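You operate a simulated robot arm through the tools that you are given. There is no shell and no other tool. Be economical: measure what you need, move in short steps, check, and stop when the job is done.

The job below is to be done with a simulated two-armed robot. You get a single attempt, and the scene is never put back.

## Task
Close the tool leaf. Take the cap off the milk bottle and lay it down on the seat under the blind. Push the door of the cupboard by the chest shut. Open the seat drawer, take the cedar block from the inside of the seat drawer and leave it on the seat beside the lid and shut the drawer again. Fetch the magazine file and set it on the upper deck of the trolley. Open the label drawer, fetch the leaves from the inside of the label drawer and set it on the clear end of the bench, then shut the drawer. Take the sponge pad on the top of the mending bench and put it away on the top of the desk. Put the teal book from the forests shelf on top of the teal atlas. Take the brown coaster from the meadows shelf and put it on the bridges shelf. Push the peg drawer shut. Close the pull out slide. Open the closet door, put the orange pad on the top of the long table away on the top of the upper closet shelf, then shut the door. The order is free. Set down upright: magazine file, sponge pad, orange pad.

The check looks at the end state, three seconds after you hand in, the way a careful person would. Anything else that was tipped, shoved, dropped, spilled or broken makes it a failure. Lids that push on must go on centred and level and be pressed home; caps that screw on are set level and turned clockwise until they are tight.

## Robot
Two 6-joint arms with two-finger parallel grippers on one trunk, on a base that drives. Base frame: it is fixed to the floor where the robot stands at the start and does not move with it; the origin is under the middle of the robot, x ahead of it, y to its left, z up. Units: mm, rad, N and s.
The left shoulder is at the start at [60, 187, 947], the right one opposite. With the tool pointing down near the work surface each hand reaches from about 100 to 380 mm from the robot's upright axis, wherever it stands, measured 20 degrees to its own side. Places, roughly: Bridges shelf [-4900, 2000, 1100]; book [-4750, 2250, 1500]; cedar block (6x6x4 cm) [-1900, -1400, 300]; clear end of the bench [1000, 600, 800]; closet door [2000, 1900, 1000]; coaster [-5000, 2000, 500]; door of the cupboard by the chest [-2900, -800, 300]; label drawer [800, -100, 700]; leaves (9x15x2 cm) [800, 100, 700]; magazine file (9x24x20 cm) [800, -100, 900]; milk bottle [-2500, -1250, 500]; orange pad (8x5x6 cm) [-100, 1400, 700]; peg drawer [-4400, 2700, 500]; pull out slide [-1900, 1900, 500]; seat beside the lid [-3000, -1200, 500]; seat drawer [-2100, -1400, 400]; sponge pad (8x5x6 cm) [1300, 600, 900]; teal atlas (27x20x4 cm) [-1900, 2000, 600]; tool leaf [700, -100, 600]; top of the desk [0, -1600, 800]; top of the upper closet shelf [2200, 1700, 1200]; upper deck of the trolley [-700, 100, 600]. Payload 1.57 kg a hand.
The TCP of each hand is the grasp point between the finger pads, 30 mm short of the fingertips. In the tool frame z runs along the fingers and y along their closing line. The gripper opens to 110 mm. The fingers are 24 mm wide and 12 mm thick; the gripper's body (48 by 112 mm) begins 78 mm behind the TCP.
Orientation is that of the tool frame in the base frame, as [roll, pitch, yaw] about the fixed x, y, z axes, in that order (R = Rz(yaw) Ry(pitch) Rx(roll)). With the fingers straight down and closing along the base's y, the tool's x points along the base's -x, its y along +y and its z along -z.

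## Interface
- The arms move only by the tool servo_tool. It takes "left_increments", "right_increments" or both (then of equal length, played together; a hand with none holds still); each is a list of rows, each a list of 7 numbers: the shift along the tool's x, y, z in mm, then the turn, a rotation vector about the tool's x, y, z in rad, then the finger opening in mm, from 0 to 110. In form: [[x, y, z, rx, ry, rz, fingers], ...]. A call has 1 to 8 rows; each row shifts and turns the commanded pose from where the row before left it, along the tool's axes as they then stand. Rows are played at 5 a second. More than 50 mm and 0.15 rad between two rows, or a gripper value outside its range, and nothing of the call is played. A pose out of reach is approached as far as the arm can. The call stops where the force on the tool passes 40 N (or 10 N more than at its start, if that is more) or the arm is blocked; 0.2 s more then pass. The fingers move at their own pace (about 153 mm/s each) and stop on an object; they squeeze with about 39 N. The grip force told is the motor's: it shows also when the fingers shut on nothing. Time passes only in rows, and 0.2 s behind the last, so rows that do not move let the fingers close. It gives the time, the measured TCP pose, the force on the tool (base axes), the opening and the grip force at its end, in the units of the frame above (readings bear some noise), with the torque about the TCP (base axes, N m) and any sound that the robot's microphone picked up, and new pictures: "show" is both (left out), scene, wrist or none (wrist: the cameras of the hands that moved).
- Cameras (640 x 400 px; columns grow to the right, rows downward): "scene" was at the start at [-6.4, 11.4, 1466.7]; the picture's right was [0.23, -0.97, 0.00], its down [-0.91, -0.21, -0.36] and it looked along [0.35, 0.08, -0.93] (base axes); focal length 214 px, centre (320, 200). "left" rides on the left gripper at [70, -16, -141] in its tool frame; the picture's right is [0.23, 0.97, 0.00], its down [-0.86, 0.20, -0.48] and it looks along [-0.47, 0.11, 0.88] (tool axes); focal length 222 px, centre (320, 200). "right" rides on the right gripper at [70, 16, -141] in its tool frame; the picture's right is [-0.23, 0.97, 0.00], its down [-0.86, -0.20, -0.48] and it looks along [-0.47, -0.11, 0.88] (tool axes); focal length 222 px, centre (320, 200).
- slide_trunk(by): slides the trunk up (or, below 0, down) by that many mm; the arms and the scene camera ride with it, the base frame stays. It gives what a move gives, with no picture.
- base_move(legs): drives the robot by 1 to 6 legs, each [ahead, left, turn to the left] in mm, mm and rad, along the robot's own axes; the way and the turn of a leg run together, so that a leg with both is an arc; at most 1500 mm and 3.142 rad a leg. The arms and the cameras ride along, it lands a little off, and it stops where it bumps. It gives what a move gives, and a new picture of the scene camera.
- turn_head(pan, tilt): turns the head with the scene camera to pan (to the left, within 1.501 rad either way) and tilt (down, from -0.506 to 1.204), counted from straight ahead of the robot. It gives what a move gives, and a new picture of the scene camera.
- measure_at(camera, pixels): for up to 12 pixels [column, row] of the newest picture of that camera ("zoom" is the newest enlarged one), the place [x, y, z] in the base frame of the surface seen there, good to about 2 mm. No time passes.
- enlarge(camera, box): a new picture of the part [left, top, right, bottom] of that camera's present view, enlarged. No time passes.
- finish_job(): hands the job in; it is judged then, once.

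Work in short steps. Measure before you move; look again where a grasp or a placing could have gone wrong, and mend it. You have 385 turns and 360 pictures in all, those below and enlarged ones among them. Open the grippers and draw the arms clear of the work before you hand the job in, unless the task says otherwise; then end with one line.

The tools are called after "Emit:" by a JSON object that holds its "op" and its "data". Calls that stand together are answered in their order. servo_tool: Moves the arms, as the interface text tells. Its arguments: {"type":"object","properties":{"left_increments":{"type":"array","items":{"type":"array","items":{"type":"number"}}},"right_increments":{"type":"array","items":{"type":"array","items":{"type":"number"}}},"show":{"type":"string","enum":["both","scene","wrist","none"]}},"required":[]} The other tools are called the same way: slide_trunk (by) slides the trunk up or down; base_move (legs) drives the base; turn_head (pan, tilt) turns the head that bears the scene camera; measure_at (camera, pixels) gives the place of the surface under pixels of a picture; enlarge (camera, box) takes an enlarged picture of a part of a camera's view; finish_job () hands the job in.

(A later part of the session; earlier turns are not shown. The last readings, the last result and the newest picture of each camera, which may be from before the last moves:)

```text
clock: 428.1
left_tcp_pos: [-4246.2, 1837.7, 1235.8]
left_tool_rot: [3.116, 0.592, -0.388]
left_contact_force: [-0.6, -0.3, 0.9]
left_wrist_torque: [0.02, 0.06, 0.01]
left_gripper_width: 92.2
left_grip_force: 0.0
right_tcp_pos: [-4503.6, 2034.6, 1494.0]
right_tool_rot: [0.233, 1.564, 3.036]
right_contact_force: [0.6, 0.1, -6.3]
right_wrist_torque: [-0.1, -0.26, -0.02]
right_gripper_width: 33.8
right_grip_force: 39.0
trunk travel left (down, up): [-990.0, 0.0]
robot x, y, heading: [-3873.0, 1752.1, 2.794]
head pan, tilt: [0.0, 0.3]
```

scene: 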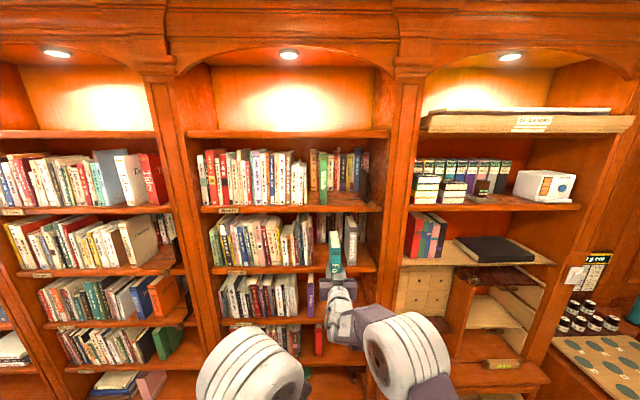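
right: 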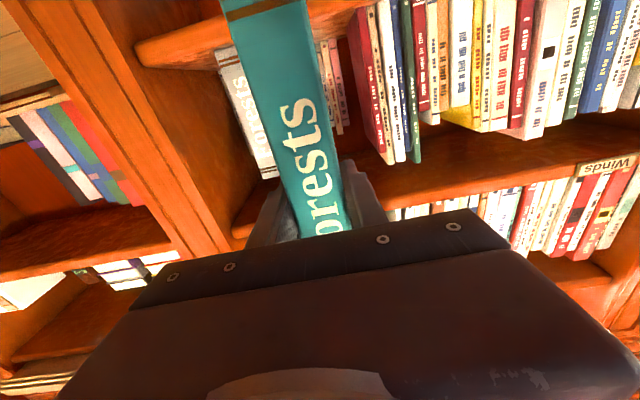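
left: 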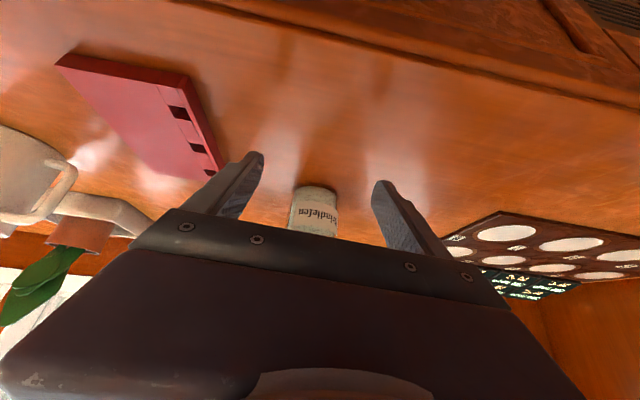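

Book secured. I turn around to face east and look for a way to the atlas table.

Emit:
{"op": "base_move", "data": {"legs": [[0, 0, -1.571], [0, 0, -1.571]]}}

Emit:
{"op": "turn_head", "data": {"pan": 0.2, "tilt": 0.7}}

```text
clock: 436.2
left_tcp_pos: [-3504.1, 1664.5, 1235.4]
left_tool_rot: [3.118, 0.592, 2.761]
left_contact_force: [0.9, 0.4, 0.5]
left_wrist_torque: [-0.01, 0.0, 0.0]
left_gripper_width: 92.0
left_grip_force: 0.0
right_tcp_pos: [-3245.9, 1469.6, 1492.3]
right_tool_rot: [0.214, 1.566, -0.115]
right_contact_force: [0.2, 0.1, -6.6]
right_wrist_torque: [0.11, 0.28, 0.01]
right_gripper_width: 33.7
right_grip_force: 39.4
trunk travel left (down, up): [-990.0, 0.0]
robot x, y, heading: [-3875.7, 1750.2, -0.342]
head pan, tilt: [0.0, 0.3]
```

scene: 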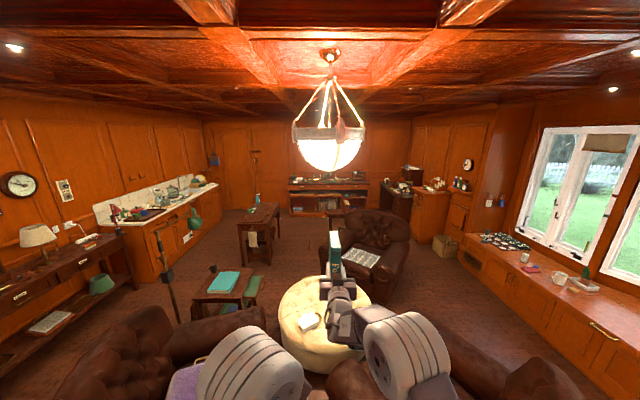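

```text
clock: 437.1
left_tcp_pos: [-3504.1, 1662.9, 1235.0]
left_tool_rot: [3.117, 0.592, 2.76]
left_contact_force: [0.1, 0.2, 0.0]
left_wrist_torque: [-0.02, -0.02, -0.03]
left_gripper_width: 91.8
left_grip_force: 0.0
right_tcp_pos: [-3245.7, 1468.5, 1492.6]
right_tool_rot: [0.277, 1.564, -0.056]
right_contact_force: [-0.5, -0.3, -5.6]
right_wrist_torque: [0.08, 0.25, 0.02]
right_gripper_width: 33.7
right_grip_force: 38.8
trunk travel left (down, up): [-990.0, 0.0]
robot x, y, heading: [-3877.8, 1747.9, -0.339]
head pan, tilt: [0.201, 0.7]
```

scene: 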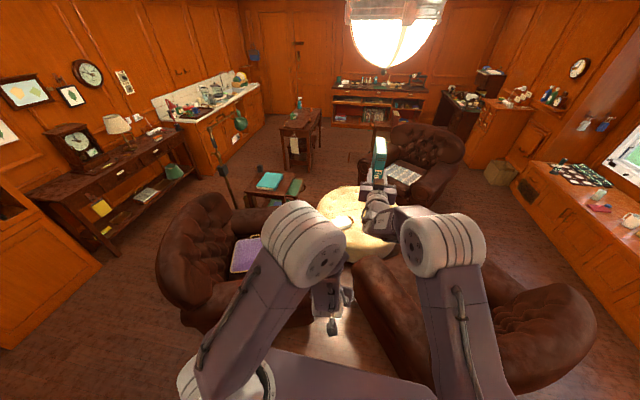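

I measure chair C, the atlas table, the ottoman and the left-hand aisle.

Emit:
{"op": "measure_at", "data": {"camera": "scene", "pixels": [[165, 250], [195, 205], [225, 200], [265, 215], [185, 315], [270, 180], [260, 195], [300, 190], [120, 240], [130, 300], [215, 175], [230, 205]]}}

Emit:
{"op": "enlarge", "data": {"camera": "scene", "box": [190, 140, 350, 240]}}

```text
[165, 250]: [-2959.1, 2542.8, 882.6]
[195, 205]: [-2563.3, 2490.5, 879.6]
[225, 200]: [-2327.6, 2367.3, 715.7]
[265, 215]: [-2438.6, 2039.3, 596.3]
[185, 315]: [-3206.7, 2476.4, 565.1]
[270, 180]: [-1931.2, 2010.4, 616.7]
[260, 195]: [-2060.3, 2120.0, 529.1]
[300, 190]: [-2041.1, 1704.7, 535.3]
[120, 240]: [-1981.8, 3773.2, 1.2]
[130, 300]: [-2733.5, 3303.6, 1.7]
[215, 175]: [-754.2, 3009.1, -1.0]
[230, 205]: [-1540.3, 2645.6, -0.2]
```

```text
4.00 times, centred on (270, 190) of scene
```

zoom: 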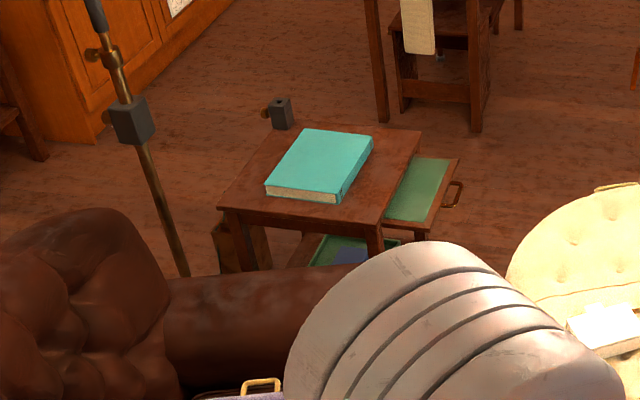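

I measure the atlas, table and slide geometry.

Emit:
{"op": "measure_at", "data": {"camera": "zoom", "pixels": [[305, 130], [372, 138], [267, 185], [335, 202], [280, 128], [420, 132], [220, 205], [380, 222], [458, 165], [415, 235], [450, 205], [400, 185]]}}

Emit:
{"op": "measure_at", "data": {"camera": "zoom", "pixels": [[150, 190], [135, 120], [280, 110], [460, 185], [375, 250], [240, 235], [430, 200], [100, 50]]}}

```text
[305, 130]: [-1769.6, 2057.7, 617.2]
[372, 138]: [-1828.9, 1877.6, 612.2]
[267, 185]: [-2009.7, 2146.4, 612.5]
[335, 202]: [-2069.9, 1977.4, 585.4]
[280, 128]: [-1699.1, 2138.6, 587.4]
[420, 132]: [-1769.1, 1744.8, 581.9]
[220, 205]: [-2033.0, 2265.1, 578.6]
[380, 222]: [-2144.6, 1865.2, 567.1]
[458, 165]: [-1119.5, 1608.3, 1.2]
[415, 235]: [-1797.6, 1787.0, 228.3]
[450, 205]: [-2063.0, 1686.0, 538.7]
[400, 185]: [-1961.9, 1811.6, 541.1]
```

```text
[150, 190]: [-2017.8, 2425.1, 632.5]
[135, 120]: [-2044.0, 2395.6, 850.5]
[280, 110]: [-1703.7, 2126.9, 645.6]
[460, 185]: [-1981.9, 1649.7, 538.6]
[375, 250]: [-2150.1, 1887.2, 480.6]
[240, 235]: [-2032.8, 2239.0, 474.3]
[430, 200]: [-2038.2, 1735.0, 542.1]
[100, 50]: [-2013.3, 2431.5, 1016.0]
```

I'll stand the book on the atlas. Check the long table's west end for clearance before driving.

Emit:
{"op": "measure_at", "data": {"camera": "scene", "pixels": [[292, 172], [306, 185], [282, 128], [312, 125], [345, 200], [330, 235], [390, 240], [235, 175]]}}

Emit:
{"op": "base_move", "data": {"legs": [[-150, 0, 0], [0, 1450, 0], [1150, 0, 0], [1150, 0, 0]]}}

```text
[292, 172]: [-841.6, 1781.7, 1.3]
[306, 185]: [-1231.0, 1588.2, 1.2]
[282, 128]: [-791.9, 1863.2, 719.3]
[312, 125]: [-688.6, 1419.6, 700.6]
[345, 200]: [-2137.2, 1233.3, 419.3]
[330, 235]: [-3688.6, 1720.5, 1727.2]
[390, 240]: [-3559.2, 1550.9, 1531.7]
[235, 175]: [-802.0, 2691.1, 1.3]
```

```text
clock: 453.1
left_tcp_pos: [-1831.2, 2588.9, 1234.0]
left_tool_rot: [3.121, 0.591, 2.566]
left_contact_force: [0.1, 1.0, -0.4]
left_wrist_torque: [-0.07, 0.01, -0.02]
left_gripper_width: 92.0
left_grip_force: 0.1
right_tcp_pos: [-1615.6, 2348.2, 1491.1]
right_tool_rot: [-0.876, 1.568, -1.405]
right_contact_force: [0.9, 0.6, -5.8]
right_wrist_torque: [0.17, 0.28, -0.03]
right_gripper_width: 33.9
right_grip_force: 38.9
trunk travel left (down, up): [-990.0, 0.0]
robot x, y, heading: [-2179.3, 2742.4, -0.536]
head pan, tilt: [0.201, 0.7]
stopped in leg 4: the robot was blocked; the commanded pose is now the measured one
```

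scene: 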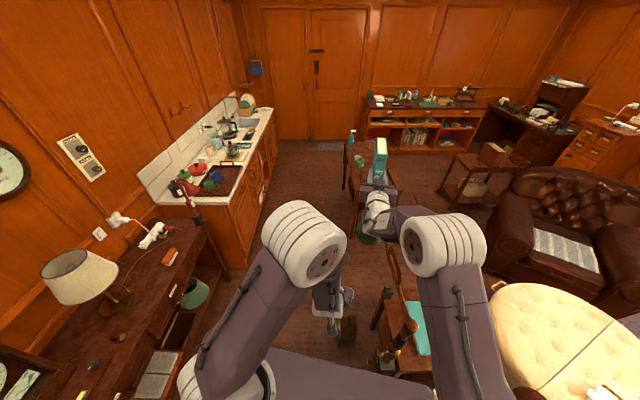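

I was blocked near the floor lamp. I measure what is in front.

Emit:
{"op": "measure_at", "data": {"camera": "scene", "pixels": [[348, 325], [340, 345], [405, 335], [390, 355], [385, 295], [420, 320], [270, 230], [235, 265], [300, 240]]}}

Emit:
{"op": "turn_head", "data": {"pan": -0.3, "tilt": 1.1}}

```text
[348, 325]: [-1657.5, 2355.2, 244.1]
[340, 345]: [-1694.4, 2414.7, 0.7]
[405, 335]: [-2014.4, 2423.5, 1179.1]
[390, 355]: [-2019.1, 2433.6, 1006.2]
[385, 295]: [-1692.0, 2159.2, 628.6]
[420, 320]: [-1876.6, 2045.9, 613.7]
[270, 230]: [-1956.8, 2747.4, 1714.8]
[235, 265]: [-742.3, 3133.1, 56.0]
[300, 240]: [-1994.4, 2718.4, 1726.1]
```

```text
clock: 454.0
left_tcp_pos: [-1832.7, 2583.9, 1236.1]
left_tool_rot: [3.115, 0.59, 2.561]
left_contact_force: [0.0, 0.4, -0.5]
left_wrist_torque: [0.01, 0.02, 0.02]
left_gripper_width: 91.8
left_grip_force: 0.1
right_tcp_pos: [-1617.7, 2340.2, 1492.9]
right_tool_rot: [0.735, 1.564, 0.204]
right_contact_force: [0.7, 0.4, -6.4]
right_wrist_torque: [0.12, 0.22, 0.03]
right_gripper_width: 33.8
right_grip_force: 39.3
trunk travel left (down, up): [-990.0, 0.0]
robot x, y, heading: [-2181.4, 2743.5, -0.538]
head pan, tilt: [-0.3, 1.1]
```

scene: 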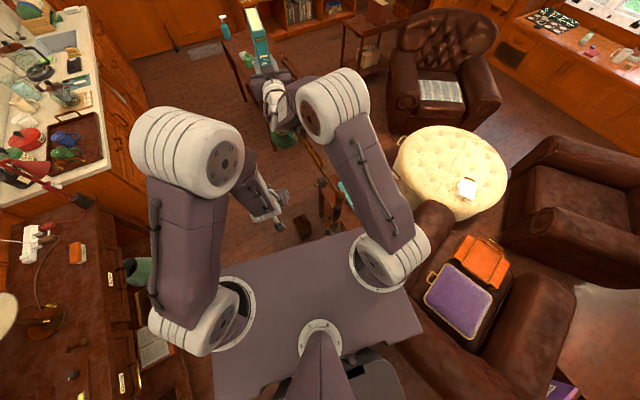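

The lamp's base was touched but its pole hasn't moved. I back off, re-align, shift left 140 and pass.

Emit:
{"op": "base_move", "data": {"legs": [[-60, 0, 0], [0, 0, 0.2], [0, 150, 0], [900, 0, 0]]}}

```text
clock: 461.1
left_tcp_pos: [-953.8, 2511.6, 1236.4]
left_tool_rot: [3.115, 0.589, 2.744]
left_contact_force: [-0.9, 0.2, -0.3]
left_wrist_torque: [-0.01, 0.0, 0.0]
left_gripper_width: 92.0
left_grip_force: 0.0
right_tcp_pos: [-697.9, 2311.7, 1492.1]
right_tool_rot: [0.479, 1.566, 0.131]
right_contact_force: [-0.3, 0.3, -6.1]
right_wrist_torque: [0.09, 0.26, -0.02]
right_gripper_width: 33.8
right_grip_force: 39.2
trunk travel left (down, up): [-990.0, 0.0]
robot x, y, heading: [-1319.6, 2604.2, -0.356]
head pan, tilt: [-0.3, 1.1]
```

scene: 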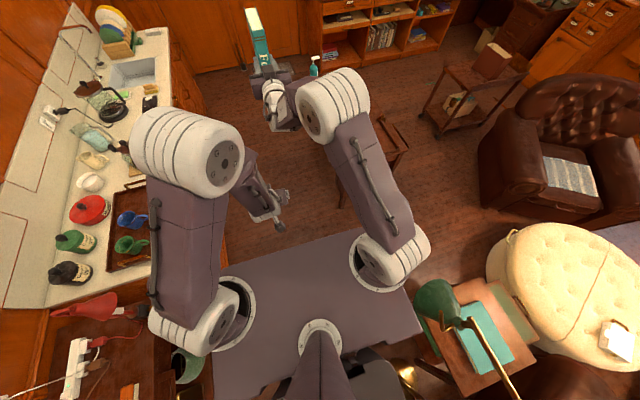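

Passed. The lamp's green head hangs over the atlas table; I measure it, and drive to the open floor east of the table.

Emit:
{"op": "measure_at", "data": {"camera": "scene", "pixels": [[438, 300], [425, 290], [455, 315], [470, 325], [440, 320], [500, 370], [490, 325]]}}

Emit:
{"op": "base_move", "data": {"legs": [[380, 0, 0], [0, -770, 0], [0, 0, -1.571], [0, 0, -1.55]]}}

Emit:
{"op": "turn_head", "data": {"pan": 0.0, "tilt": 0.8}}

```text
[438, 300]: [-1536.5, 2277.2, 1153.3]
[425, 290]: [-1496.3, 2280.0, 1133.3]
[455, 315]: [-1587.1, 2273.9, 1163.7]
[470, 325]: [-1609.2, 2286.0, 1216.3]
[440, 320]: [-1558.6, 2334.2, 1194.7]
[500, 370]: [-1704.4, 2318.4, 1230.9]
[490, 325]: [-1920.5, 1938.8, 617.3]
```

```text
clock: 474.9
left_tcp_pos: [-1600.6, 1846.5, 1236.0]
left_tool_rot: [3.117, 0.59, -0.394]
left_contact_force: [-0.6, 0.4, 1.0]
left_wrist_torque: [0.0, -0.02, 0.0]
left_gripper_width: 92.0
left_grip_force: 0.2
right_tcp_pos: [-1857.3, 2045.3, 1490.4]
right_tool_rot: [0.595, 1.567, -2.893]
right_contact_force: [0.1, 0.2, -6.2]
right_wrist_torque: [-0.12, -0.31, -0.01]
right_gripper_width: 33.7
right_grip_force: 38.2
trunk travel left (down, up): [-990.0, 0.0]
robot x, y, heading: [-1228.4, 1759.3, 2.793]
head pan, tilt: [-0.3, 1.1]
```

scene: 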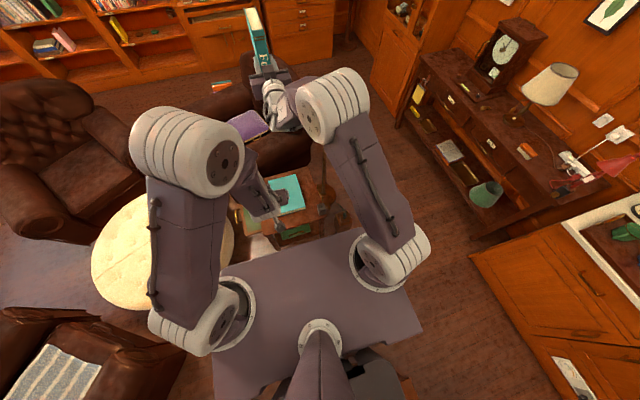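

```text
clock: 475.7
left_tcp_pos: [-1600.3, 1847.7, 1235.9]
left_tool_rot: [3.116, 0.591, -0.395]
left_contact_force: [0.0, -0.5, -0.4]
left_wrist_torque: [0.01, 0.0, 0.03]
left_gripper_width: 92.1
left_grip_force: 0.1
right_tcp_pos: [-1856.7, 2046.1, 1491.5]
right_tool_rot: [0.731, 1.567, -2.757]
right_contact_force: [0.0, 0.4, -5.9]
right_wrist_torque: [-0.08, -0.31, -0.03]
right_gripper_width: 33.8
right_grip_force: 39.0
trunk travel left (down, up): [-990.0, 0.0]
robot x, y, heading: [-1225.0, 1758.1, 2.789]
head pan, tilt: [0.0, 0.799]
```

scene: 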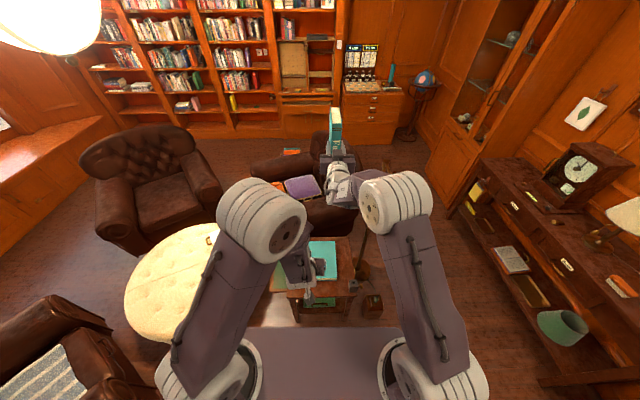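

The lamp head should be hidden behind the right arm at about (416,241). I check the arm link's own position there before lowering.

Emit:
{"op": "measure_at", "data": {"camera": "scene", "pixels": [[416, 241], [430, 260], [445, 300], [362, 240], [360, 260], [372, 305], [320, 255], [295, 290], [325, 290], [455, 240]]}}

```text
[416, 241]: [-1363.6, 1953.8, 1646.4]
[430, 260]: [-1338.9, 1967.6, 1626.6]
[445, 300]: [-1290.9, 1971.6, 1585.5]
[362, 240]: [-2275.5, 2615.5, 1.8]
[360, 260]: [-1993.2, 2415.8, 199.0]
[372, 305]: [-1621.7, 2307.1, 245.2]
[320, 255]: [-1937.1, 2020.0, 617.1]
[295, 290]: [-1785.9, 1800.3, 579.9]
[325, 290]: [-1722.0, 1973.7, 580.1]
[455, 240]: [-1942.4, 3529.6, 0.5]
```

The link stays 360 mm from the lamp. I strafe left 50 and lower the trunk so the book bottom is ~30 mm above the atlas.

Emit:
{"op": "base_move", "data": {"legs": [[3, 50, 0]]}}

Emit:
{"op": "slide_trunk", "data": {"by": -400}}

Emit:
{"op": "slide_trunk", "data": {"by": -320}}

Emit:
{"op": "turn_head", "data": {"pan": -0.1, "tilt": 0.5}}

```text
clock: 476.6
left_tcp_pos: [-1614.9, 1812.6, 1236.8]
left_tool_rot: [3.106, 0.591, -0.402]
left_contact_force: [0.2, 1.6, -0.1]
left_wrist_torque: [-0.11, 0.03, 0.08]
left_gripper_width: 92.0
left_grip_force: 0.1
right_tcp_pos: [-1871.2, 2014.0, 1490.5]
right_tool_rot: [1.28, 1.557, -2.206]
right_contact_force: [0.8, 1.9, -6.3]
right_wrist_torque: [-0.1, -0.29, 0.08]
right_gripper_width: 33.6
right_grip_force: 39.1
trunk travel left (down, up): [-990.0, 0.0]
robot x, y, heading: [-1251.4, 1714.4, 2.789]
head pan, tilt: [0.0, 0.799]
```

scene: 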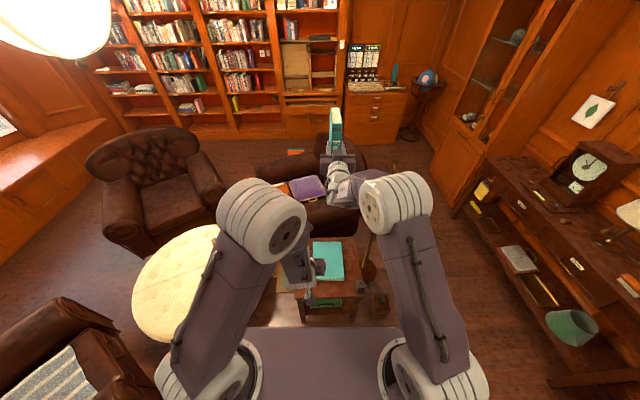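

```text
clock: 480.4
left_tcp_pos: [-1619.7, 1802.1, 835.4]
left_tool_rot: [3.116, 0.59, -0.394]
left_contact_force: [-0.2, 0.1, 0.6]
left_wrist_torque: [-0.01, 0.0, 0.03]
left_gripper_width: 91.8
left_grip_force: 0.1
right_tcp_pos: [-1874.6, 2001.6, 1091.3]
right_tool_rot: [0.805, 1.567, -2.684]
right_contact_force: [0.8, 0.6, -7.0]
right_wrist_torque: [-0.09, -0.29, -0.01]
right_gripper_width: 34.0
right_grip_force: 38.8
trunk travel left (down, up): [-590.0, 400.0]
robot x, y, heading: [-1249.9, 1710.3, 2.787]
head pan, tilt: [0.0, 0.799]
```

```text
clock: 483.6
left_tcp_pos: [-1619.8, 1801.5, 514.7]
left_tool_rot: [3.115, 0.589, -0.394]
left_contact_force: [-0.1, 0.0, -0.8]
left_wrist_torque: [0.03, 0.0, 0.02]
left_gripper_width: 91.9
left_grip_force: 0.1
right_tcp_pos: [-1874.6, 2001.1, 771.2]
right_tool_rot: [0.796, 1.567, -2.692]
right_contact_force: [0.4, -0.7, -5.8]
right_wrist_torque: [-0.08, -0.3, 0.02]
right_gripper_width: 33.5
right_grip_force: 39.0
trunk travel left (down, up): [-270.0, 720.0]
robot x, y, heading: [-1249.0, 1709.7, 2.787]
head pan, tilt: [0.0, 0.799]
```

```text
clock: 484.4
left_tcp_pos: [-1618.5, 1802.2, 515.2]
left_tool_rot: [3.116, 0.59, -0.393]
left_contact_force: [0.8, -0.1, -0.3]
left_wrist_torque: [0.02, -0.01, 0.02]
left_gripper_width: 92.3
left_grip_force: 0.1
right_tcp_pos: [-1875.9, 2001.3, 771.5]
right_tool_rot: [0.834, 1.567, -2.655]
right_contact_force: [0.5, 1.3, -5.6]
right_wrist_torque: [-0.09, -0.29, 0.02]
right_gripper_width: 33.6
right_grip_force: 38.4
trunk travel left (down, up): [-270.0, 720.0]
robot x, y, heading: [-1247.5, 1708.7, 2.786]
head pan, tilt: [-0.099, 0.499]
```

scene: 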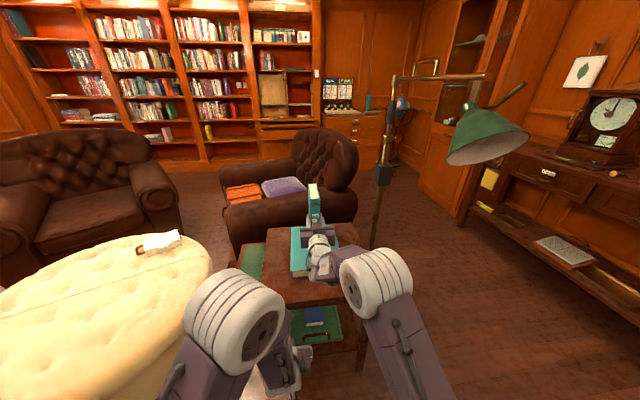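

The book is over the atlas centre. I lower with the arm in small steps until contact.

Emit:
{"op": "servo_tool", "data": {"right_increments": [[15, 0, 0, 0, 0, 0, 10], [10, 0, 0, 0, 0, 0, 10], [3, 0, 0, 0, 0, 0, 10], [2, 0, 0, 0, 0, 0, 10], [2, 0, 0, 0, 0, 0, 10], [2, 0, 0, 0, 0, 0, 10]], "show": "none"}}

```text
clock: 485.8
left_tcp_pos: [-1619.1, 1802.6, 515.9]
left_tool_rot: [3.116, 0.589, -0.395]
left_contact_force: [0.5, 0.2, 0.5]
left_wrist_torque: [0.02, -0.01, 0.0]
left_gripper_width: 91.9
left_grip_force: 0.1
right_tcp_pos: [-1876.2, 2000.8, 738.7]
right_tool_rot: [0.465, 1.563, -3.025]
right_contact_force: [-2.3, 0.2, -1.8]
right_wrist_torque: [0.13, 0.35, 0.1]
right_gripper_width: 34.0
right_grip_force: 38.9
trunk travel left (down, up): [-270.0, 720.0]
robot x, y, heading: [-1248.7, 1708.4, 2.794]
head pan, tilt: [-0.099, 0.499]
```

Contact is starting; 2 mm more, then open gently and look.

Emit:
{"op": "servo_tool", "data": {"right_increments": [[1, 0, 0, 0, 0, 0, 10], [1, 0, 0, 0, 0, 0, 10], [0, 0, 0, 0, 0, 0, 10]], "show": "none"}}

Emit:
{"op": "servo_tool", "data": {"right_increments": [[0, 0, 0, 0, 0, 0, 38], [0, 0, 0, 0, 0, 0, 44], [0, 0, 0, 0, 0, 0, 56], [0, 0, 0, 0, 0, 0, 64]], "show": "wrist"}}

```text
clock: 486.6
left_tcp_pos: [-1619.0, 1801.6, 515.8]
left_tool_rot: [3.117, 0.593, -0.395]
left_contact_force: [-0.3, 0.6, 0.3]
left_wrist_torque: [0.03, 0.02, 0.01]
left_gripper_width: 92.2
left_grip_force: 0.0
right_tcp_pos: [-1872.9, 2001.8, 736.1]
right_tool_rot: [0.34, 1.564, 3.134]
right_contact_force: [-2.6, 0.8, 6.5]
right_wrist_torque: [0.68, 1.34, 0.12]
right_gripper_width: 34.1
right_grip_force: 39.0
trunk travel left (down, up): [-270.0, 720.0]
robot x, y, heading: [-1250.3, 1709.9, 2.789]
head pan, tilt: [-0.099, 0.499]
```

```text
clock: 487.6
left_tcp_pos: [-1619.1, 1801.4, 515.8]
left_tool_rot: [3.116, 0.591, -0.395]
left_contact_force: [-0.1, -0.7, 0.5]
left_wrist_torque: [-0.02, 0.01, 0.0]
left_gripper_width: 91.9
left_grip_force: 0.0
right_tcp_pos: [-1874.2, 2001.1, 734.5]
right_tool_rot: [0.627, 1.565, -2.859]
right_contact_force: [0.9, 0.1, 0.0]
right_wrist_torque: [0.0, 0.01, -0.05]
right_gripper_width: 64.0
right_grip_force: 0.1
trunk travel left (down, up): [-270.0, 720.0]
robot x, y, heading: [-1250.7, 1710.6, 2.792]
head pan, tilt: [-0.099, 0.499]
```

right: 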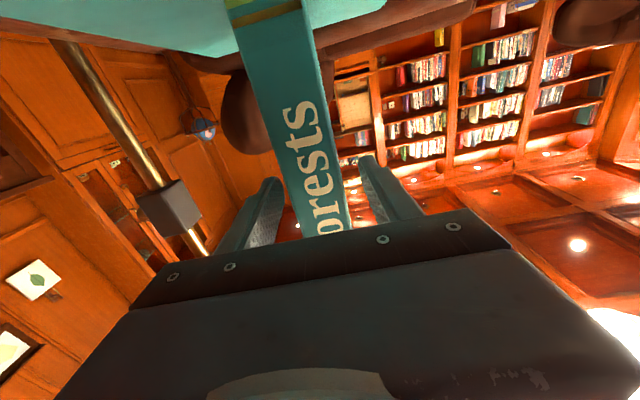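

The book stands by itself. I retreat straight back 220 mm and look.

Emit:
{"op": "base_move", "data": {"legs": [[-220, 0, 0]]}}

Emit:
{"op": "enlarge", "data": {"camera": "scene", "box": [230, 170, 390, 290]}}

```text
clock: 489.0
left_tcp_pos: [-1487.3, 1752.2, 514.3]
left_tool_rot: [3.117, 0.591, -0.394]
left_contact_force: [1.2, 0.0, -0.4]
left_wrist_torque: [-0.01, 0.0, -0.05]
left_gripper_width: 91.8
left_grip_force: 0.0
right_tcp_pos: [-1743.8, 1951.4, 736.0]
right_tool_rot: [0.694, 1.566, -2.795]
right_contact_force: [-0.1, -0.1, -0.4]
right_wrist_torque: [0.0, 0.03, -0.01]
right_gripper_width: 64.2
right_grip_force: 0.1
trunk travel left (down, up): [-270.0, 720.0]
robot x, y, heading: [-1116.7, 1660.2, 2.791]
head pan, tilt: [-0.099, 0.499]
stopped in leg 1: the robot was blocked; the commanded pose is now the measured one
```

scene: 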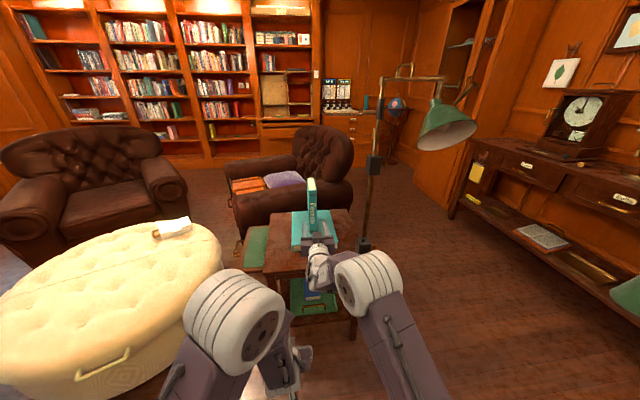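

```text
3.33 times, centred on (310, 230) of scene
```

zoom: 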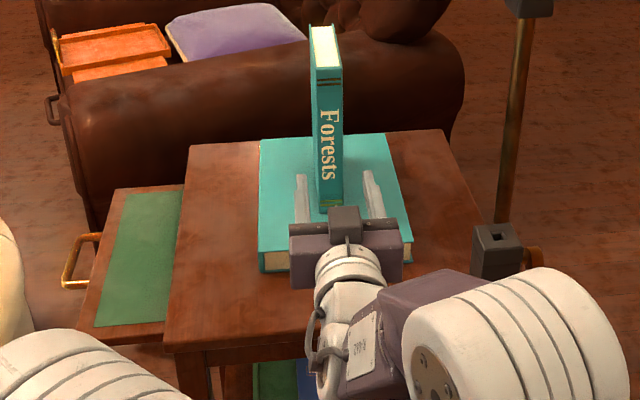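

The book stands squarely on the atlas. Now the pull-out slide on the left side of this table: I measure its outer edge and handle.

Emit:
{"op": "measure_at", "data": {"camera": "zoom", "pixels": [[82, 330], [115, 195], [95, 262], [68, 270], [75, 285], [90, 238], [165, 330], [185, 195], [150, 260], [170, 350], [100, 345]]}}

```text
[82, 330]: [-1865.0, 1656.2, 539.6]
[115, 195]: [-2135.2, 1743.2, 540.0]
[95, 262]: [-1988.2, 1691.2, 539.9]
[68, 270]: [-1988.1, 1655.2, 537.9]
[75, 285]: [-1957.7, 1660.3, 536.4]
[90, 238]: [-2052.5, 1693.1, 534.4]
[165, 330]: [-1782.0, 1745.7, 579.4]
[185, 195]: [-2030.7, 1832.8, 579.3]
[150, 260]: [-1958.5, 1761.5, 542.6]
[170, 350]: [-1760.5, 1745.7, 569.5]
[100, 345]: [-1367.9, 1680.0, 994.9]
```

Before reaching the slide, I fold the right hand back down and retract it so it stays clear of the book.

Emit:
{"op": "servo_tool", "data": {"right_increments": [[0, 0, -30, 0, 0.145, 0, 20], [0, 0, -30, 0, 0.145, 0, 20], [0, 0, -30, 0, 0.145, 0, 20], [10, 0, -20, 0, 0.145, 0, 20], [10, 0, -20, 0, 0.145, 0, 20], [20, 0, -10, 0, 0.145, 0, 20], [20, 0, -10, 0, 0.145, 0, 20], [30, 0, -10, 0, 0.145, 0, 20]], "show": "none"}}

Emit:
{"op": "servo_tool", "data": {"right_increments": [[30, 0, 0, 0, 0.145, 0, 20], [40, 0, 0, 0, 0.145, 0, 20], [40, 0, 0, 0, 0.12, 0, 20], [40, 0, 0, 0, 0, 0, 20]], "show": "none"}}

```text
clock: 490.8
left_tcp_pos: [-1486.4, 1752.8, 515.0]
left_tool_rot: [3.115, 0.592, -0.394]
left_contact_force: [0.5, 0.1, 0.4]
left_wrist_torque: [0.02, 0.01, -0.01]
left_gripper_width: 91.9
left_grip_force: 0.0
right_tcp_pos: [-1547.9, 1881.5, 730.4]
right_tool_rot: [3.138, 0.413, -0.345]
right_contact_force: [-0.1, -0.6, -0.5]
right_wrist_torque: [0.01, 0.04, 0.01]
right_gripper_width: 20.0
right_grip_force: 0.1
trunk travel left (down, up): [-270.0, 720.0]
robot x, y, heading: [-1118.0, 1663.3, 2.79]
head pan, tilt: [-0.099, 0.499]
```

```text
clock: 491.8
left_tcp_pos: [-1486.4, 1751.7, 515.9]
left_tool_rot: [3.116, 0.592, -0.394]
left_contact_force: [0.2, -0.4, -0.1]
left_wrist_torque: [0.02, 0.0, 0.0]
left_gripper_width: 91.9
left_grip_force: 0.1
right_tcp_pos: [-1411.0, 1831.2, 703.6]
right_tool_rot: [3.138, 0.002, -0.347]
right_contact_force: [-1.1, -0.3, 0.6]
right_wrist_torque: [0.01, 0.02, 0.01]
right_gripper_width: 20.1
right_grip_force: 0.1
trunk travel left (down, up): [-270.0, 720.0]
robot x, y, heading: [-1119.7, 1662.6, 2.79]
head pan, tilt: [-0.099, 0.499]
```

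Right hand folded. I shift the left hand 160 mm left and up 80, closed, then drive ahead 300 and left 117.

Emit:
{"op": "servo_tool", "data": {"left_increments": [[-22, 0, -33, 0, 0, 0, 0], [-22, 0, -33, 0, 0, 0, 0], [0, 40, 0, 0, 0, 0, 0], [0, 40, 0, 0, 0, 0, 0], [0, 40, 0, 0, 0, 0, 0], [0, 40, 0, 0, 0, 0, 0]], "show": "none"}}

Emit:
{"op": "base_move", "data": {"legs": [[0, 117, 0.03], [290, 0, 0]]}}

Emit:
{"op": "servo_tool", "data": {"left_increments": [[0, 0, 0, 0, 0, 0, 0]], "show": "wrist"}}

```text
clock: 493.2
left_tcp_pos: [-1559.7, 1643.0, 597.1]
left_tool_rot: [3.113, 0.586, -0.393]
left_contact_force: [0.0, -0.2, 0.1]
left_wrist_torque: [-0.04, 0.04, -0.02]
left_gripper_width: 0.3
left_grip_force: 21.0
left hand out of reach, approached as far as the arm can: row 4, 5, 6
right_tcp_pos: [-1412.1, 1830.8, 702.2]
right_tool_rot: [3.139, 0.003, -0.346]
right_contact_force: [-0.3, 0.2, -1.0]
right_wrist_torque: [-0.02, 0.03, -0.03]
right_gripper_width: 20.2
right_grip_force: 0.1
trunk travel left (down, up): [-270.0, 720.0]
robot x, y, heading: [-1116.3, 1660.6, 2.79]
head pan, tilt: [-0.099, 0.499]
```

```text
clock: 496.0
left_tcp_pos: [-1870.0, 1606.0, 598.8]
left_tool_rot: [3.112, 0.588, -0.362]
left_contact_force: [0.1, 1.3, -0.5]
left_wrist_torque: [0.01, -0.03, -0.04]
left_gripper_width: 0.0
left_grip_force: 21.4
right_tcp_pos: [-1728.7, 1799.6, 703.0]
right_tool_rot: [3.139, 0.003, -0.314]
right_contact_force: [-0.2, 0.1, -0.7]
right_wrist_torque: [-0.03, -0.03, 0.02]
right_gripper_width: 20.1
right_grip_force: 0.1
trunk travel left (down, up): [-270.0, 720.0]
robot x, y, heading: [-1426.4, 1640.4, 2.828]
head pan, tilt: [-0.099, 0.499]
```

scene: 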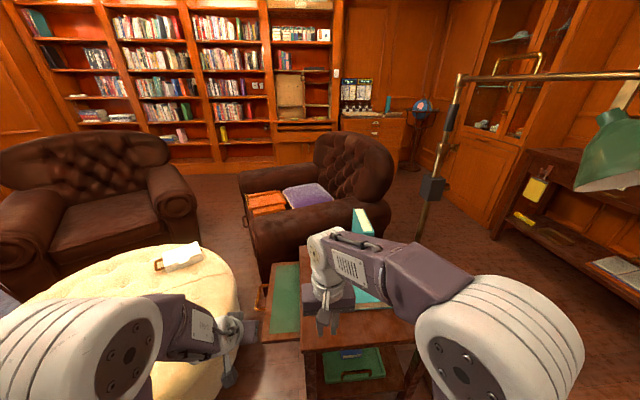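

```text
clock: 496.4
left_tcp_pos: [-1870.5, 1606.4, 597.9]
left_tool_rot: [3.113, 0.59, -0.362]
left_contact_force: [-0.4, -0.6, -0.5]
left_wrist_torque: [0.02, -0.02, 0.02]
left_gripper_width: 0.1
left_grip_force: 20.4
right_tcp_pos: [-1728.0, 1800.7, 703.5]
right_tool_rot: [3.139, 0.006, -0.312]
right_contact_force: [0.1, 0.5, -0.1]
right_wrist_torque: [0.01, 0.0, 0.0]
right_gripper_width: 19.9
right_grip_force: 0.0
trunk travel left (down, up): [-270.0, 720.0]
robot x, y, heading: [-1424.6, 1643.5, 2.828]
head pan, tilt: [-0.099, 0.499]
```

left: 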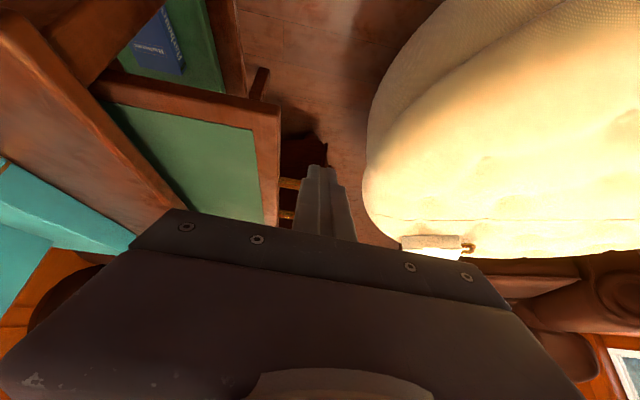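

The slide handle is just right of the finger (at (287,200) in view). I move 15 left, forward 130 and down 38 beside it.

Emit:
{"op": "servo_tool", "data": {"left_increments": [[0, 18, 0, 0, 0, 0, 0], [-36, 0, 24, 0, 0, 0, 0], [-36, 0, 24, 0, 0, 0, 0], [-36, 0, 24, 0, 0, 0, 0], [21, 0, 31.6, 0, 0, 0, 0]], "show": "wrist"}}

```text
clock: 497.6
left_tcp_pos: [-1976.2, 1643.0, 570.3]
left_tool_rot: [3.093, 0.589, -0.358]
left_contact_force: [2.9, -0.5, 4.9]
left_wrist_torque: [0.02, -0.09, -0.05]
left_gripper_width: 0.0
left_grip_force: 21.3
left hand out of reach, approached as far as the arm can: row 1, 2, 4, 5
right_tcp_pos: [-1727.0, 1800.5, 703.5]
right_tool_rot: [3.136, 0.006, -0.312]
right_contact_force: [-0.2, 0.0, -0.1]
right_wrist_torque: [-0.03, 0.02, -0.01]
right_gripper_width: 19.8
right_grip_force: 0.1
trunk travel left (down, up): [-270.0, 720.0]
robot x, y, heading: [-1428.6, 1642.5, 2.823]
head pan, tilt: [-0.099, 0.499]
```

left: 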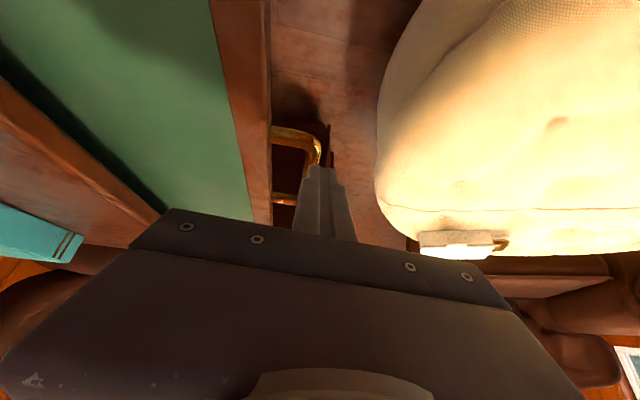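

The tip rests on the handle bar. I raise 15, shift the base left 28, lower 28, then push right.

Emit:
{"op": "slide_trunk", "data": {"by": 15}}

Emit:
{"op": "base_move", "data": {"legs": [[0, 30, 0]]}}

Emit:
{"op": "slide_trunk", "data": {"by": -28}}

Emit:
{"op": "base_move", "data": {"legs": [[0, -80, 0]]}}

```text
clock: 498.2
left_tcp_pos: [-1976.9, 1641.6, 583.9]
left_tool_rot: [3.093, 0.584, -0.361]
left_contact_force: [-0.4, 0.2, 0.6]
left_wrist_torque: [-0.01, 0.02, 0.01]
left_gripper_width: 0.0
left_grip_force: 21.4
right_tcp_pos: [-1728.7, 1800.5, 717.8]
right_tool_rot: [3.138, 0.003, -0.313]
right_contact_force: [0.4, 0.4, 0.2]
right_wrist_torque: [-0.03, 0.02, 0.0]
right_gripper_width: 19.7
right_grip_force: 0.1
trunk travel left (down, up): [-285.0, 705.0]
robot x, y, heading: [-1424.8, 1641.1, 2.824]
head pan, tilt: [-0.099, 0.499]
```

```text
clock: 499.0
left_tcp_pos: [-1985.7, 1613.2, 584.2]
left_tool_rot: [3.096, 0.587, -0.361]
left_contact_force: [0.3, 0.0, -0.4]
left_wrist_torque: [-0.01, -0.02, -0.02]
left_gripper_width: 0.0
left_grip_force: 21.8
right_tcp_pos: [-1738.6, 1771.1, 717.4]
right_tool_rot: [3.14, 0.005, -0.313]
right_contact_force: [-0.4, 0.1, 0.8]
right_wrist_torque: [0.05, -0.01, 0.01]
right_gripper_width: 19.9
right_grip_force: 0.0
trunk travel left (down, up): [-285.0, 705.0]
robot x, y, heading: [-1436.9, 1613.2, 2.819]
head pan, tilt: [-0.099, 0.499]
```

scene: 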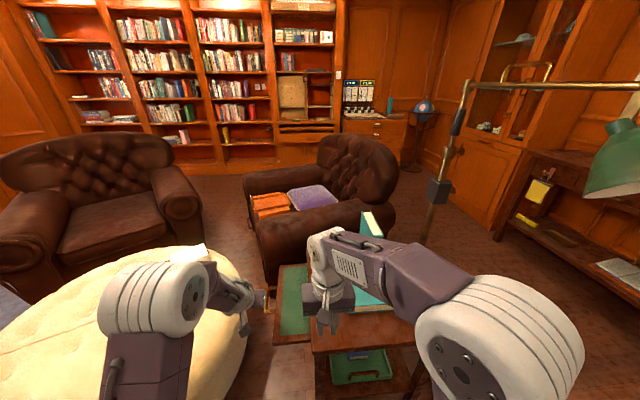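

```text
clock: 499.8
left_tcp_pos: [-1986.2, 1613.0, 556.7]
left_tool_rot: [3.093, 0.587, -0.362]
left_contact_force: [0.3, 0.8, 0.4]
left_wrist_torque: [-0.03, 0.04, -0.05]
left_gripper_width: 0.0
left_grip_force: 21.3
right_tcp_pos: [-1737.1, 1772.3, 690.2]
right_tool_rot: [3.138, 0.004, -0.313]
right_contact_force: [0.7, -0.3, -0.1]
right_wrist_torque: [-0.01, 0.05, -0.01]
right_gripper_width: 20.0
right_grip_force: 0.1
trunk travel left (down, up): [-257.0, 733.0]
robot x, y, heading: [-1434.7, 1612.1, 2.826]
head pan, tilt: [-0.099, 0.499]
```

```text
clock: 500.8
left_tcp_pos: [-1961.6, 1687.9, 556.5]
left_tool_rot: [3.09, 0.585, -0.361]
left_contact_force: [-0.2, 0.2, 0.5]
left_wrist_torque: [0.02, 0.0, 0.0]
left_gripper_width: 0.0
left_grip_force: 21.2
right_tcp_pos: [-1713.9, 1846.5, 688.7]
right_tool_rot: [3.139, 0.005, -0.312]
right_contact_force: [0.4, 0.0, 0.2]
right_wrist_torque: [0.01, 0.02, -0.03]
right_gripper_width: 20.1
right_grip_force: 0.0
trunk travel left (down, up): [-257.0, 733.0]
robot x, y, heading: [-1416.1, 1688.6, 2.823]
head pan, tilt: [-0.099, 0.499]
```

scene: 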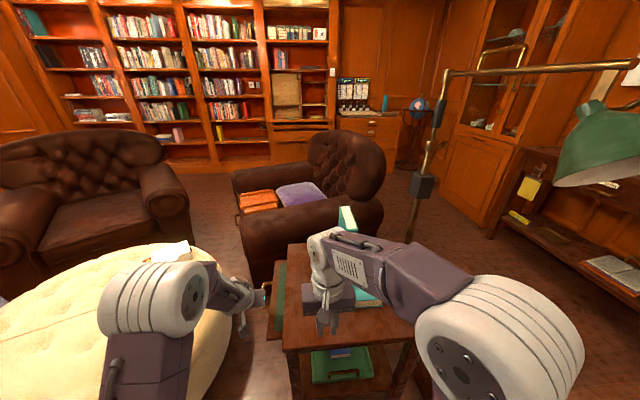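

The slide follows. I continue 45, then small steps until the force stops it.

Emit:
{"op": "base_move", "data": {"legs": [[0, -45, 0]]}}

Emit:
{"op": "base_move", "data": {"legs": [[0, -25, 0]]}}

Emit:
{"op": "servo_tool", "data": {"left_increments": [[0, 0, 0, 0, 0, 0, 0]], "show": "wrist"}}

```text
clock: 501.7
left_tcp_pos: [-1947.6, 1730.8, 556.3]
left_tool_rot: [3.092, 0.586, -0.359]
left_contact_force: [0.8, 0.7, 0.6]
left_wrist_torque: [-0.02, -0.01, 0.04]
left_gripper_width: 0.0
left_grip_force: 21.3
right_tcp_pos: [-1698.5, 1890.2, 688.9]
right_tool_rot: [3.138, 0.004, -0.31]
right_contact_force: [0.9, -0.1, 0.1]
right_wrist_torque: [-0.03, 0.0, 0.03]
right_gripper_width: 19.8
right_grip_force: 0.1
trunk travel left (down, up): [-257.0, 733.0]
robot x, y, heading: [-1395.8, 1732.8, 2.826]
head pan, tilt: [-0.099, 0.499]
```

scene: 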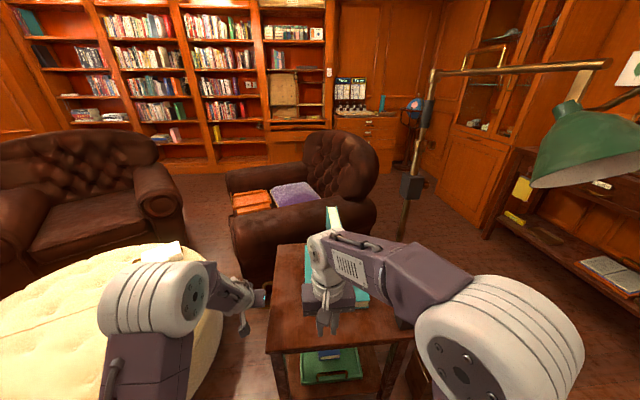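

```text
clock: 502.6
left_tcp_pos: [-1943.0, 1746.0, 555.7]
left_tool_rot: [3.087, 0.587, -0.347]
left_contact_force: [-1.5, 0.6, -0.1]
left_wrist_torque: [-0.02, 0.02, -0.02]
left_gripper_width: 0.2
left_grip_force: 21.8
right_tcp_pos: [-1691.9, 1910.9, 690.7]
right_tool_rot: [3.141, 0.006, -0.31]
right_contact_force: [0.3, 0.3, 0.7]
right_wrist_torque: [-0.01, -0.02, 0.02]
right_gripper_width: 20.0
right_grip_force: 0.0
trunk travel left (down, up): [-257.0, 733.0]
robot x, y, heading: [-1391.8, 1756.1, 2.823]
head pan, tilt: [-0.099, 0.499]
stopped in leg 1: the force on the tool passed its limit (the readings are from after the stop); the commanded pose is now the measured one
```

scene: 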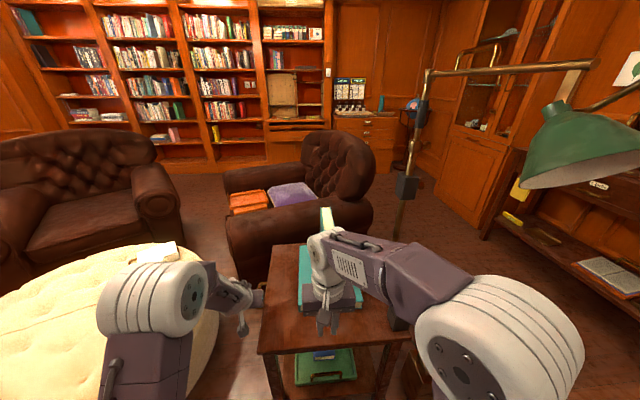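

```text
clock: 503.0
left_tcp_pos: [-1942.8, 1745.2, 556.7]
left_tool_rot: [3.086, 0.59, -0.348]
left_contact_force: [0.2, 0.0, 0.5]
left_wrist_torque: [-0.01, -0.01, 0.01]
left_gripper_width: 0.0
left_grip_force: 21.3
right_tcp_pos: [-1692.1, 1910.4, 689.2]
right_tool_rot: [3.138, 0.006, -0.307]
right_contact_force: [-0.4, 0.7, 0.3]
right_wrist_torque: [0.03, -0.01, 0.01]
right_gripper_width: 20.0
right_grip_force: 0.1
trunk travel left (down, up): [-257.0, 733.0]
robot x, y, heading: [-1389.0, 1754.8, 2.828]
head pan, tilt: [-0.099, 0.499]
```

left: 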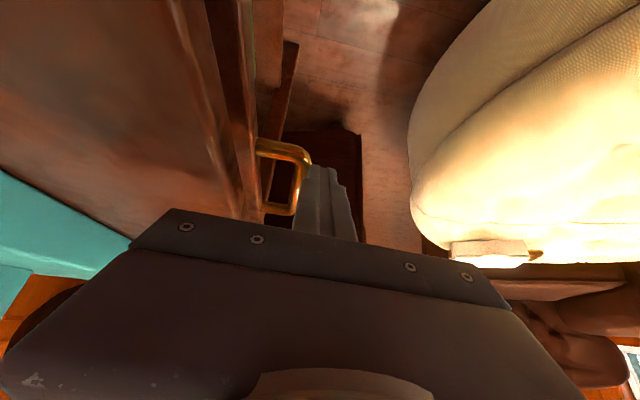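

I check the slide's face against the table edge.

Emit:
{"op": "measure_at", "data": {"camera": "left", "pixels": [[250, 180], [245, 130], [225, 150], [205, 100], [235, 60], [190, 60], [265, 150], [240, 210]]}}

```text
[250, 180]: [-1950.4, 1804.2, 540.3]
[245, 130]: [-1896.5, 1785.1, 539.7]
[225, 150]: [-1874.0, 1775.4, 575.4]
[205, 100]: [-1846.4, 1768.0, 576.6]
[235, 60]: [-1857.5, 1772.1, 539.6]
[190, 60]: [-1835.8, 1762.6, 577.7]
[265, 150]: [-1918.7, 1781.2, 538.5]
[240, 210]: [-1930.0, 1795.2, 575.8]
```

The slide is flush. I free the hand (base left 40), fold the left hand in, back up and raise the trunk.

Emit:
{"op": "base_move", "data": {"legs": [[0, 45, 0]]}}

Emit:
{"op": "servo_tool", "data": {"left_increments": [[0, 0, -40, 0, 0, 0, 20], [20, 0, -40, 0, 0.1, 0, 20], [30, -10, -30, 0, 0.1, 0, 20], [40, -15, -20, 0, 0.1, 0, 20], [40, -15, 0, 0, 0.1, 0, 20], [40, -15, 0, 0, 0.1, 0, 20], [40, 0, 0, 0, 0.09, 0, 20]], "show": "none"}}

```text
clock: 503.9
left_tcp_pos: [-1956.0, 1700.9, 555.1]
left_tool_rot: [3.087, 0.588, -0.348]
left_contact_force: [0.3, 0.2, -0.9]
left_wrist_torque: [0.02, 0.01, -0.02]
left_gripper_width: 0.1
left_grip_force: 21.1
right_tcp_pos: [-1706.9, 1866.6, 690.3]
right_tool_rot: [3.141, 0.005, -0.31]
right_contact_force: [0.3, -0.4, -0.2]
right_wrist_torque: [0.03, -0.01, 0.02]
right_gripper_width: 19.9
right_grip_force: 0.2
trunk travel left (down, up): [-257.0, 733.0]
robot x, y, heading: [-1405.3, 1711.7, 2.827]
head pan, tilt: [-0.099, 0.499]
```

scene: 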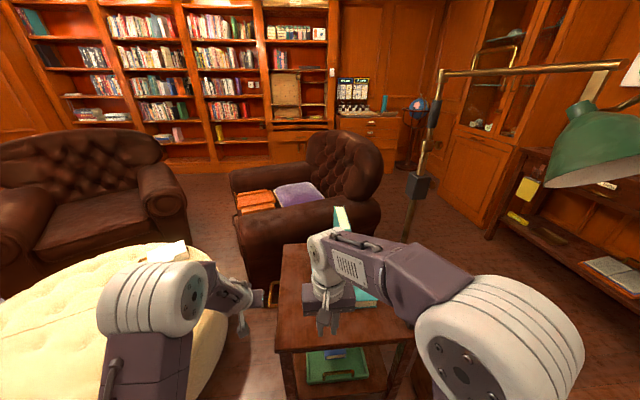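

```text
clock: 505.6
left_tcp_pos: [-1700.7, 1671.1, 598.4]
left_tool_rot: [3.095, -0.001, -0.317]
left_contact_force: [-0.3, -0.8, -0.6]
left_wrist_torque: [-0.01, 0.04, -0.02]
left_gripper_width: 20.0
left_grip_force: 0.0
left hand out of reach, approached as far as the arm can: row 2
right_tcp_pos: [-1706.6, 1866.8, 689.8]
right_tool_rot: [3.14, 0.006, -0.309]
right_contact_force: [-0.1, 0.5, 1.5]
right_wrist_torque: [0.0, -0.02, 0.04]
right_gripper_width: 20.1
right_grip_force: 0.1
trunk travel left (down, up): [-257.0, 733.0]
robot x, y, heading: [-1403.8, 1708.8, 2.83]
head pan, tilt: [-0.099, 0.499]
```

Both hands are folded. I back up, strafe north past the lamp, and drive west along the aisle back to the shelves.

Emit:
{"op": "base_move", "data": {"legs": [[-185, 0, 0], [0, -905, 0], [1000, 0, 0], [1100, 0, 0]]}}

```text
clock: 521.4
left_tcp_pos: [-3237.7, 3138.7, 597.8]
left_tool_rot: [3.094, 0.002, -0.331]
left_contact_force: [-0.1, 0.2, 0.5]
left_wrist_torque: [0.03, -0.01, -0.02]
left_gripper_width: 19.8
left_grip_force: 0.1
right_tcp_pos: [-3241.5, 3336.0, 689.2]
right_tool_rot: [3.139, 0.003, -0.323]
right_contact_force: [-0.1, 0.1, -0.3]
right_wrist_torque: [-0.01, -0.01, -0.02]
right_gripper_width: 20.2
right_grip_force: 0.2
trunk travel left (down, up): [-257.0, 733.0]
robot x, y, heading: [-2939.8, 3173.5, 2.812]
head pan, tilt: [-0.099, 0.499]
```

scene: 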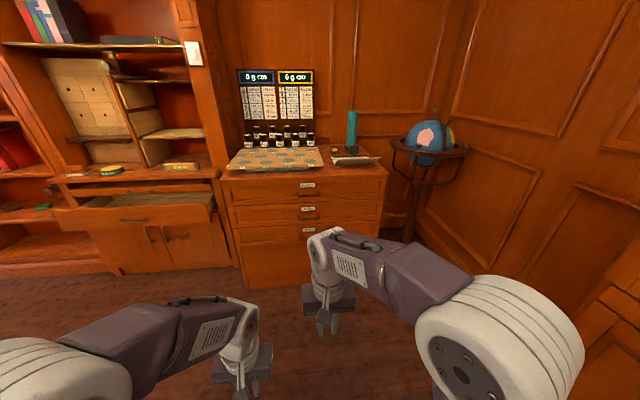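

The open peg drawer is at (135,205). I drive ahead 525, then strafe left 1010 to face it.

Emit:
{"op": "base_move", "data": {"legs": [[525, 0, 0.01], [0, 1010, 0]]}}

Emit:
{"op": "measure_at", "data": {"camera": "scene", "pixels": [[320, 255], [250, 250], [400, 250], [320, 235], [320, 275]]}}

```text
clock: 527.9
left_tcp_pos: [-3966.5, 2592.4, 597.6]
left_tool_rot: [3.094, -0.002, -0.228]
left_contact_force: [-0.6, 0.5, 0.0]
left_wrist_torque: [-0.02, 0.03, 0.0]
left_gripper_width: 20.2
left_grip_force: 0.0
right_tcp_pos: [-3989.4, 2786.6, 689.6]
right_tool_rot: [3.14, 0.006, -0.218]
right_contact_force: [-0.4, 0.1, -0.5]
right_wrist_torque: [0.01, 0.02, 0.04]
right_gripper_width: 20.2
right_grip_force: 0.1
trunk travel left (down, up): [-257.0, 733.0]
robot x, y, heading: [-3677.0, 2657.3, 2.918]
head pan, tilt: [-0.099, 0.499]
stopped in leg 2: the robot was blocked; the commanded pose is now the measured one
```

scene: 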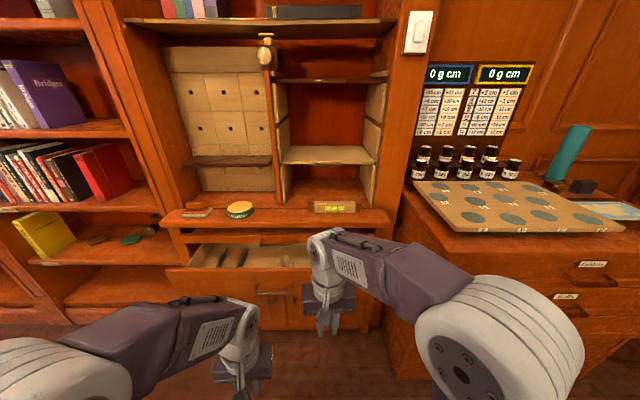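

```text
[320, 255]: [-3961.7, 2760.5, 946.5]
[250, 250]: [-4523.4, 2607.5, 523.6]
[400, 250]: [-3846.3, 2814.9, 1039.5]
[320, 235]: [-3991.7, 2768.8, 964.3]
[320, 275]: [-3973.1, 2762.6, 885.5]
```

Blocked on the left by something. I look to the left-back.

Emit:
{"op": "turn_head", "data": {"pan": 1.3, "tilt": 0.8}}

Emit:
{"op": "measure_at", "data": {"camera": "scene", "pixels": [[320, 330], [400, 300], [450, 330], [380, 360], [250, 330], [480, 280], [330, 250]]}}

```text
clock: 529.5
left_tcp_pos: [-3965.9, 2592.3, 597.6]
left_tool_rot: [3.094, 0.0, -0.227]
left_contact_force: [0.3, -0.9, -0.2]
left_wrist_torque: [0.02, 0.02, -0.01]
left_gripper_width: 20.2
left_grip_force: 0.0
right_tcp_pos: [-3989.4, 2787.5, 689.3]
right_tool_rot: [3.139, 0.004, -0.217]
right_contact_force: [0.0, 0.0, -0.9]
right_wrist_torque: [-0.04, 0.01, -0.01]
right_gripper_width: 20.0
right_grip_force: 0.0
trunk travel left (down, up): [-257.0, 733.0]
robot x, y, heading: [-3676.5, 2651.8, 2.914]
head pan, tilt: [1.3, 0.799]
```

scene: 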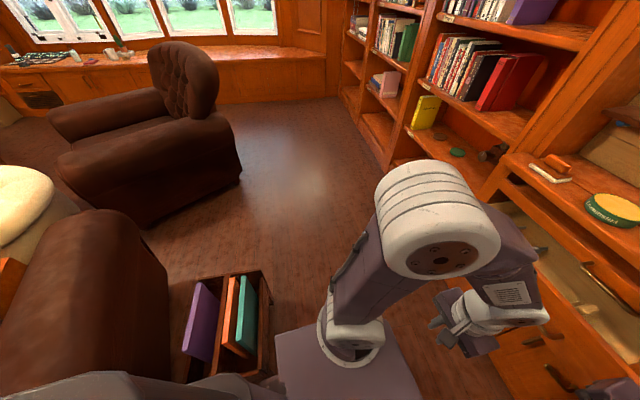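

```text
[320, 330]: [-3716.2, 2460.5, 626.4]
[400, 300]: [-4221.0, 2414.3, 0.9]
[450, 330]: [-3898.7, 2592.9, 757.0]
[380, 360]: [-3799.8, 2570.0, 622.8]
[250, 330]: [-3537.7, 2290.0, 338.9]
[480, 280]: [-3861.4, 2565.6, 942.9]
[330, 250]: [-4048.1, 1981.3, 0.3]
```

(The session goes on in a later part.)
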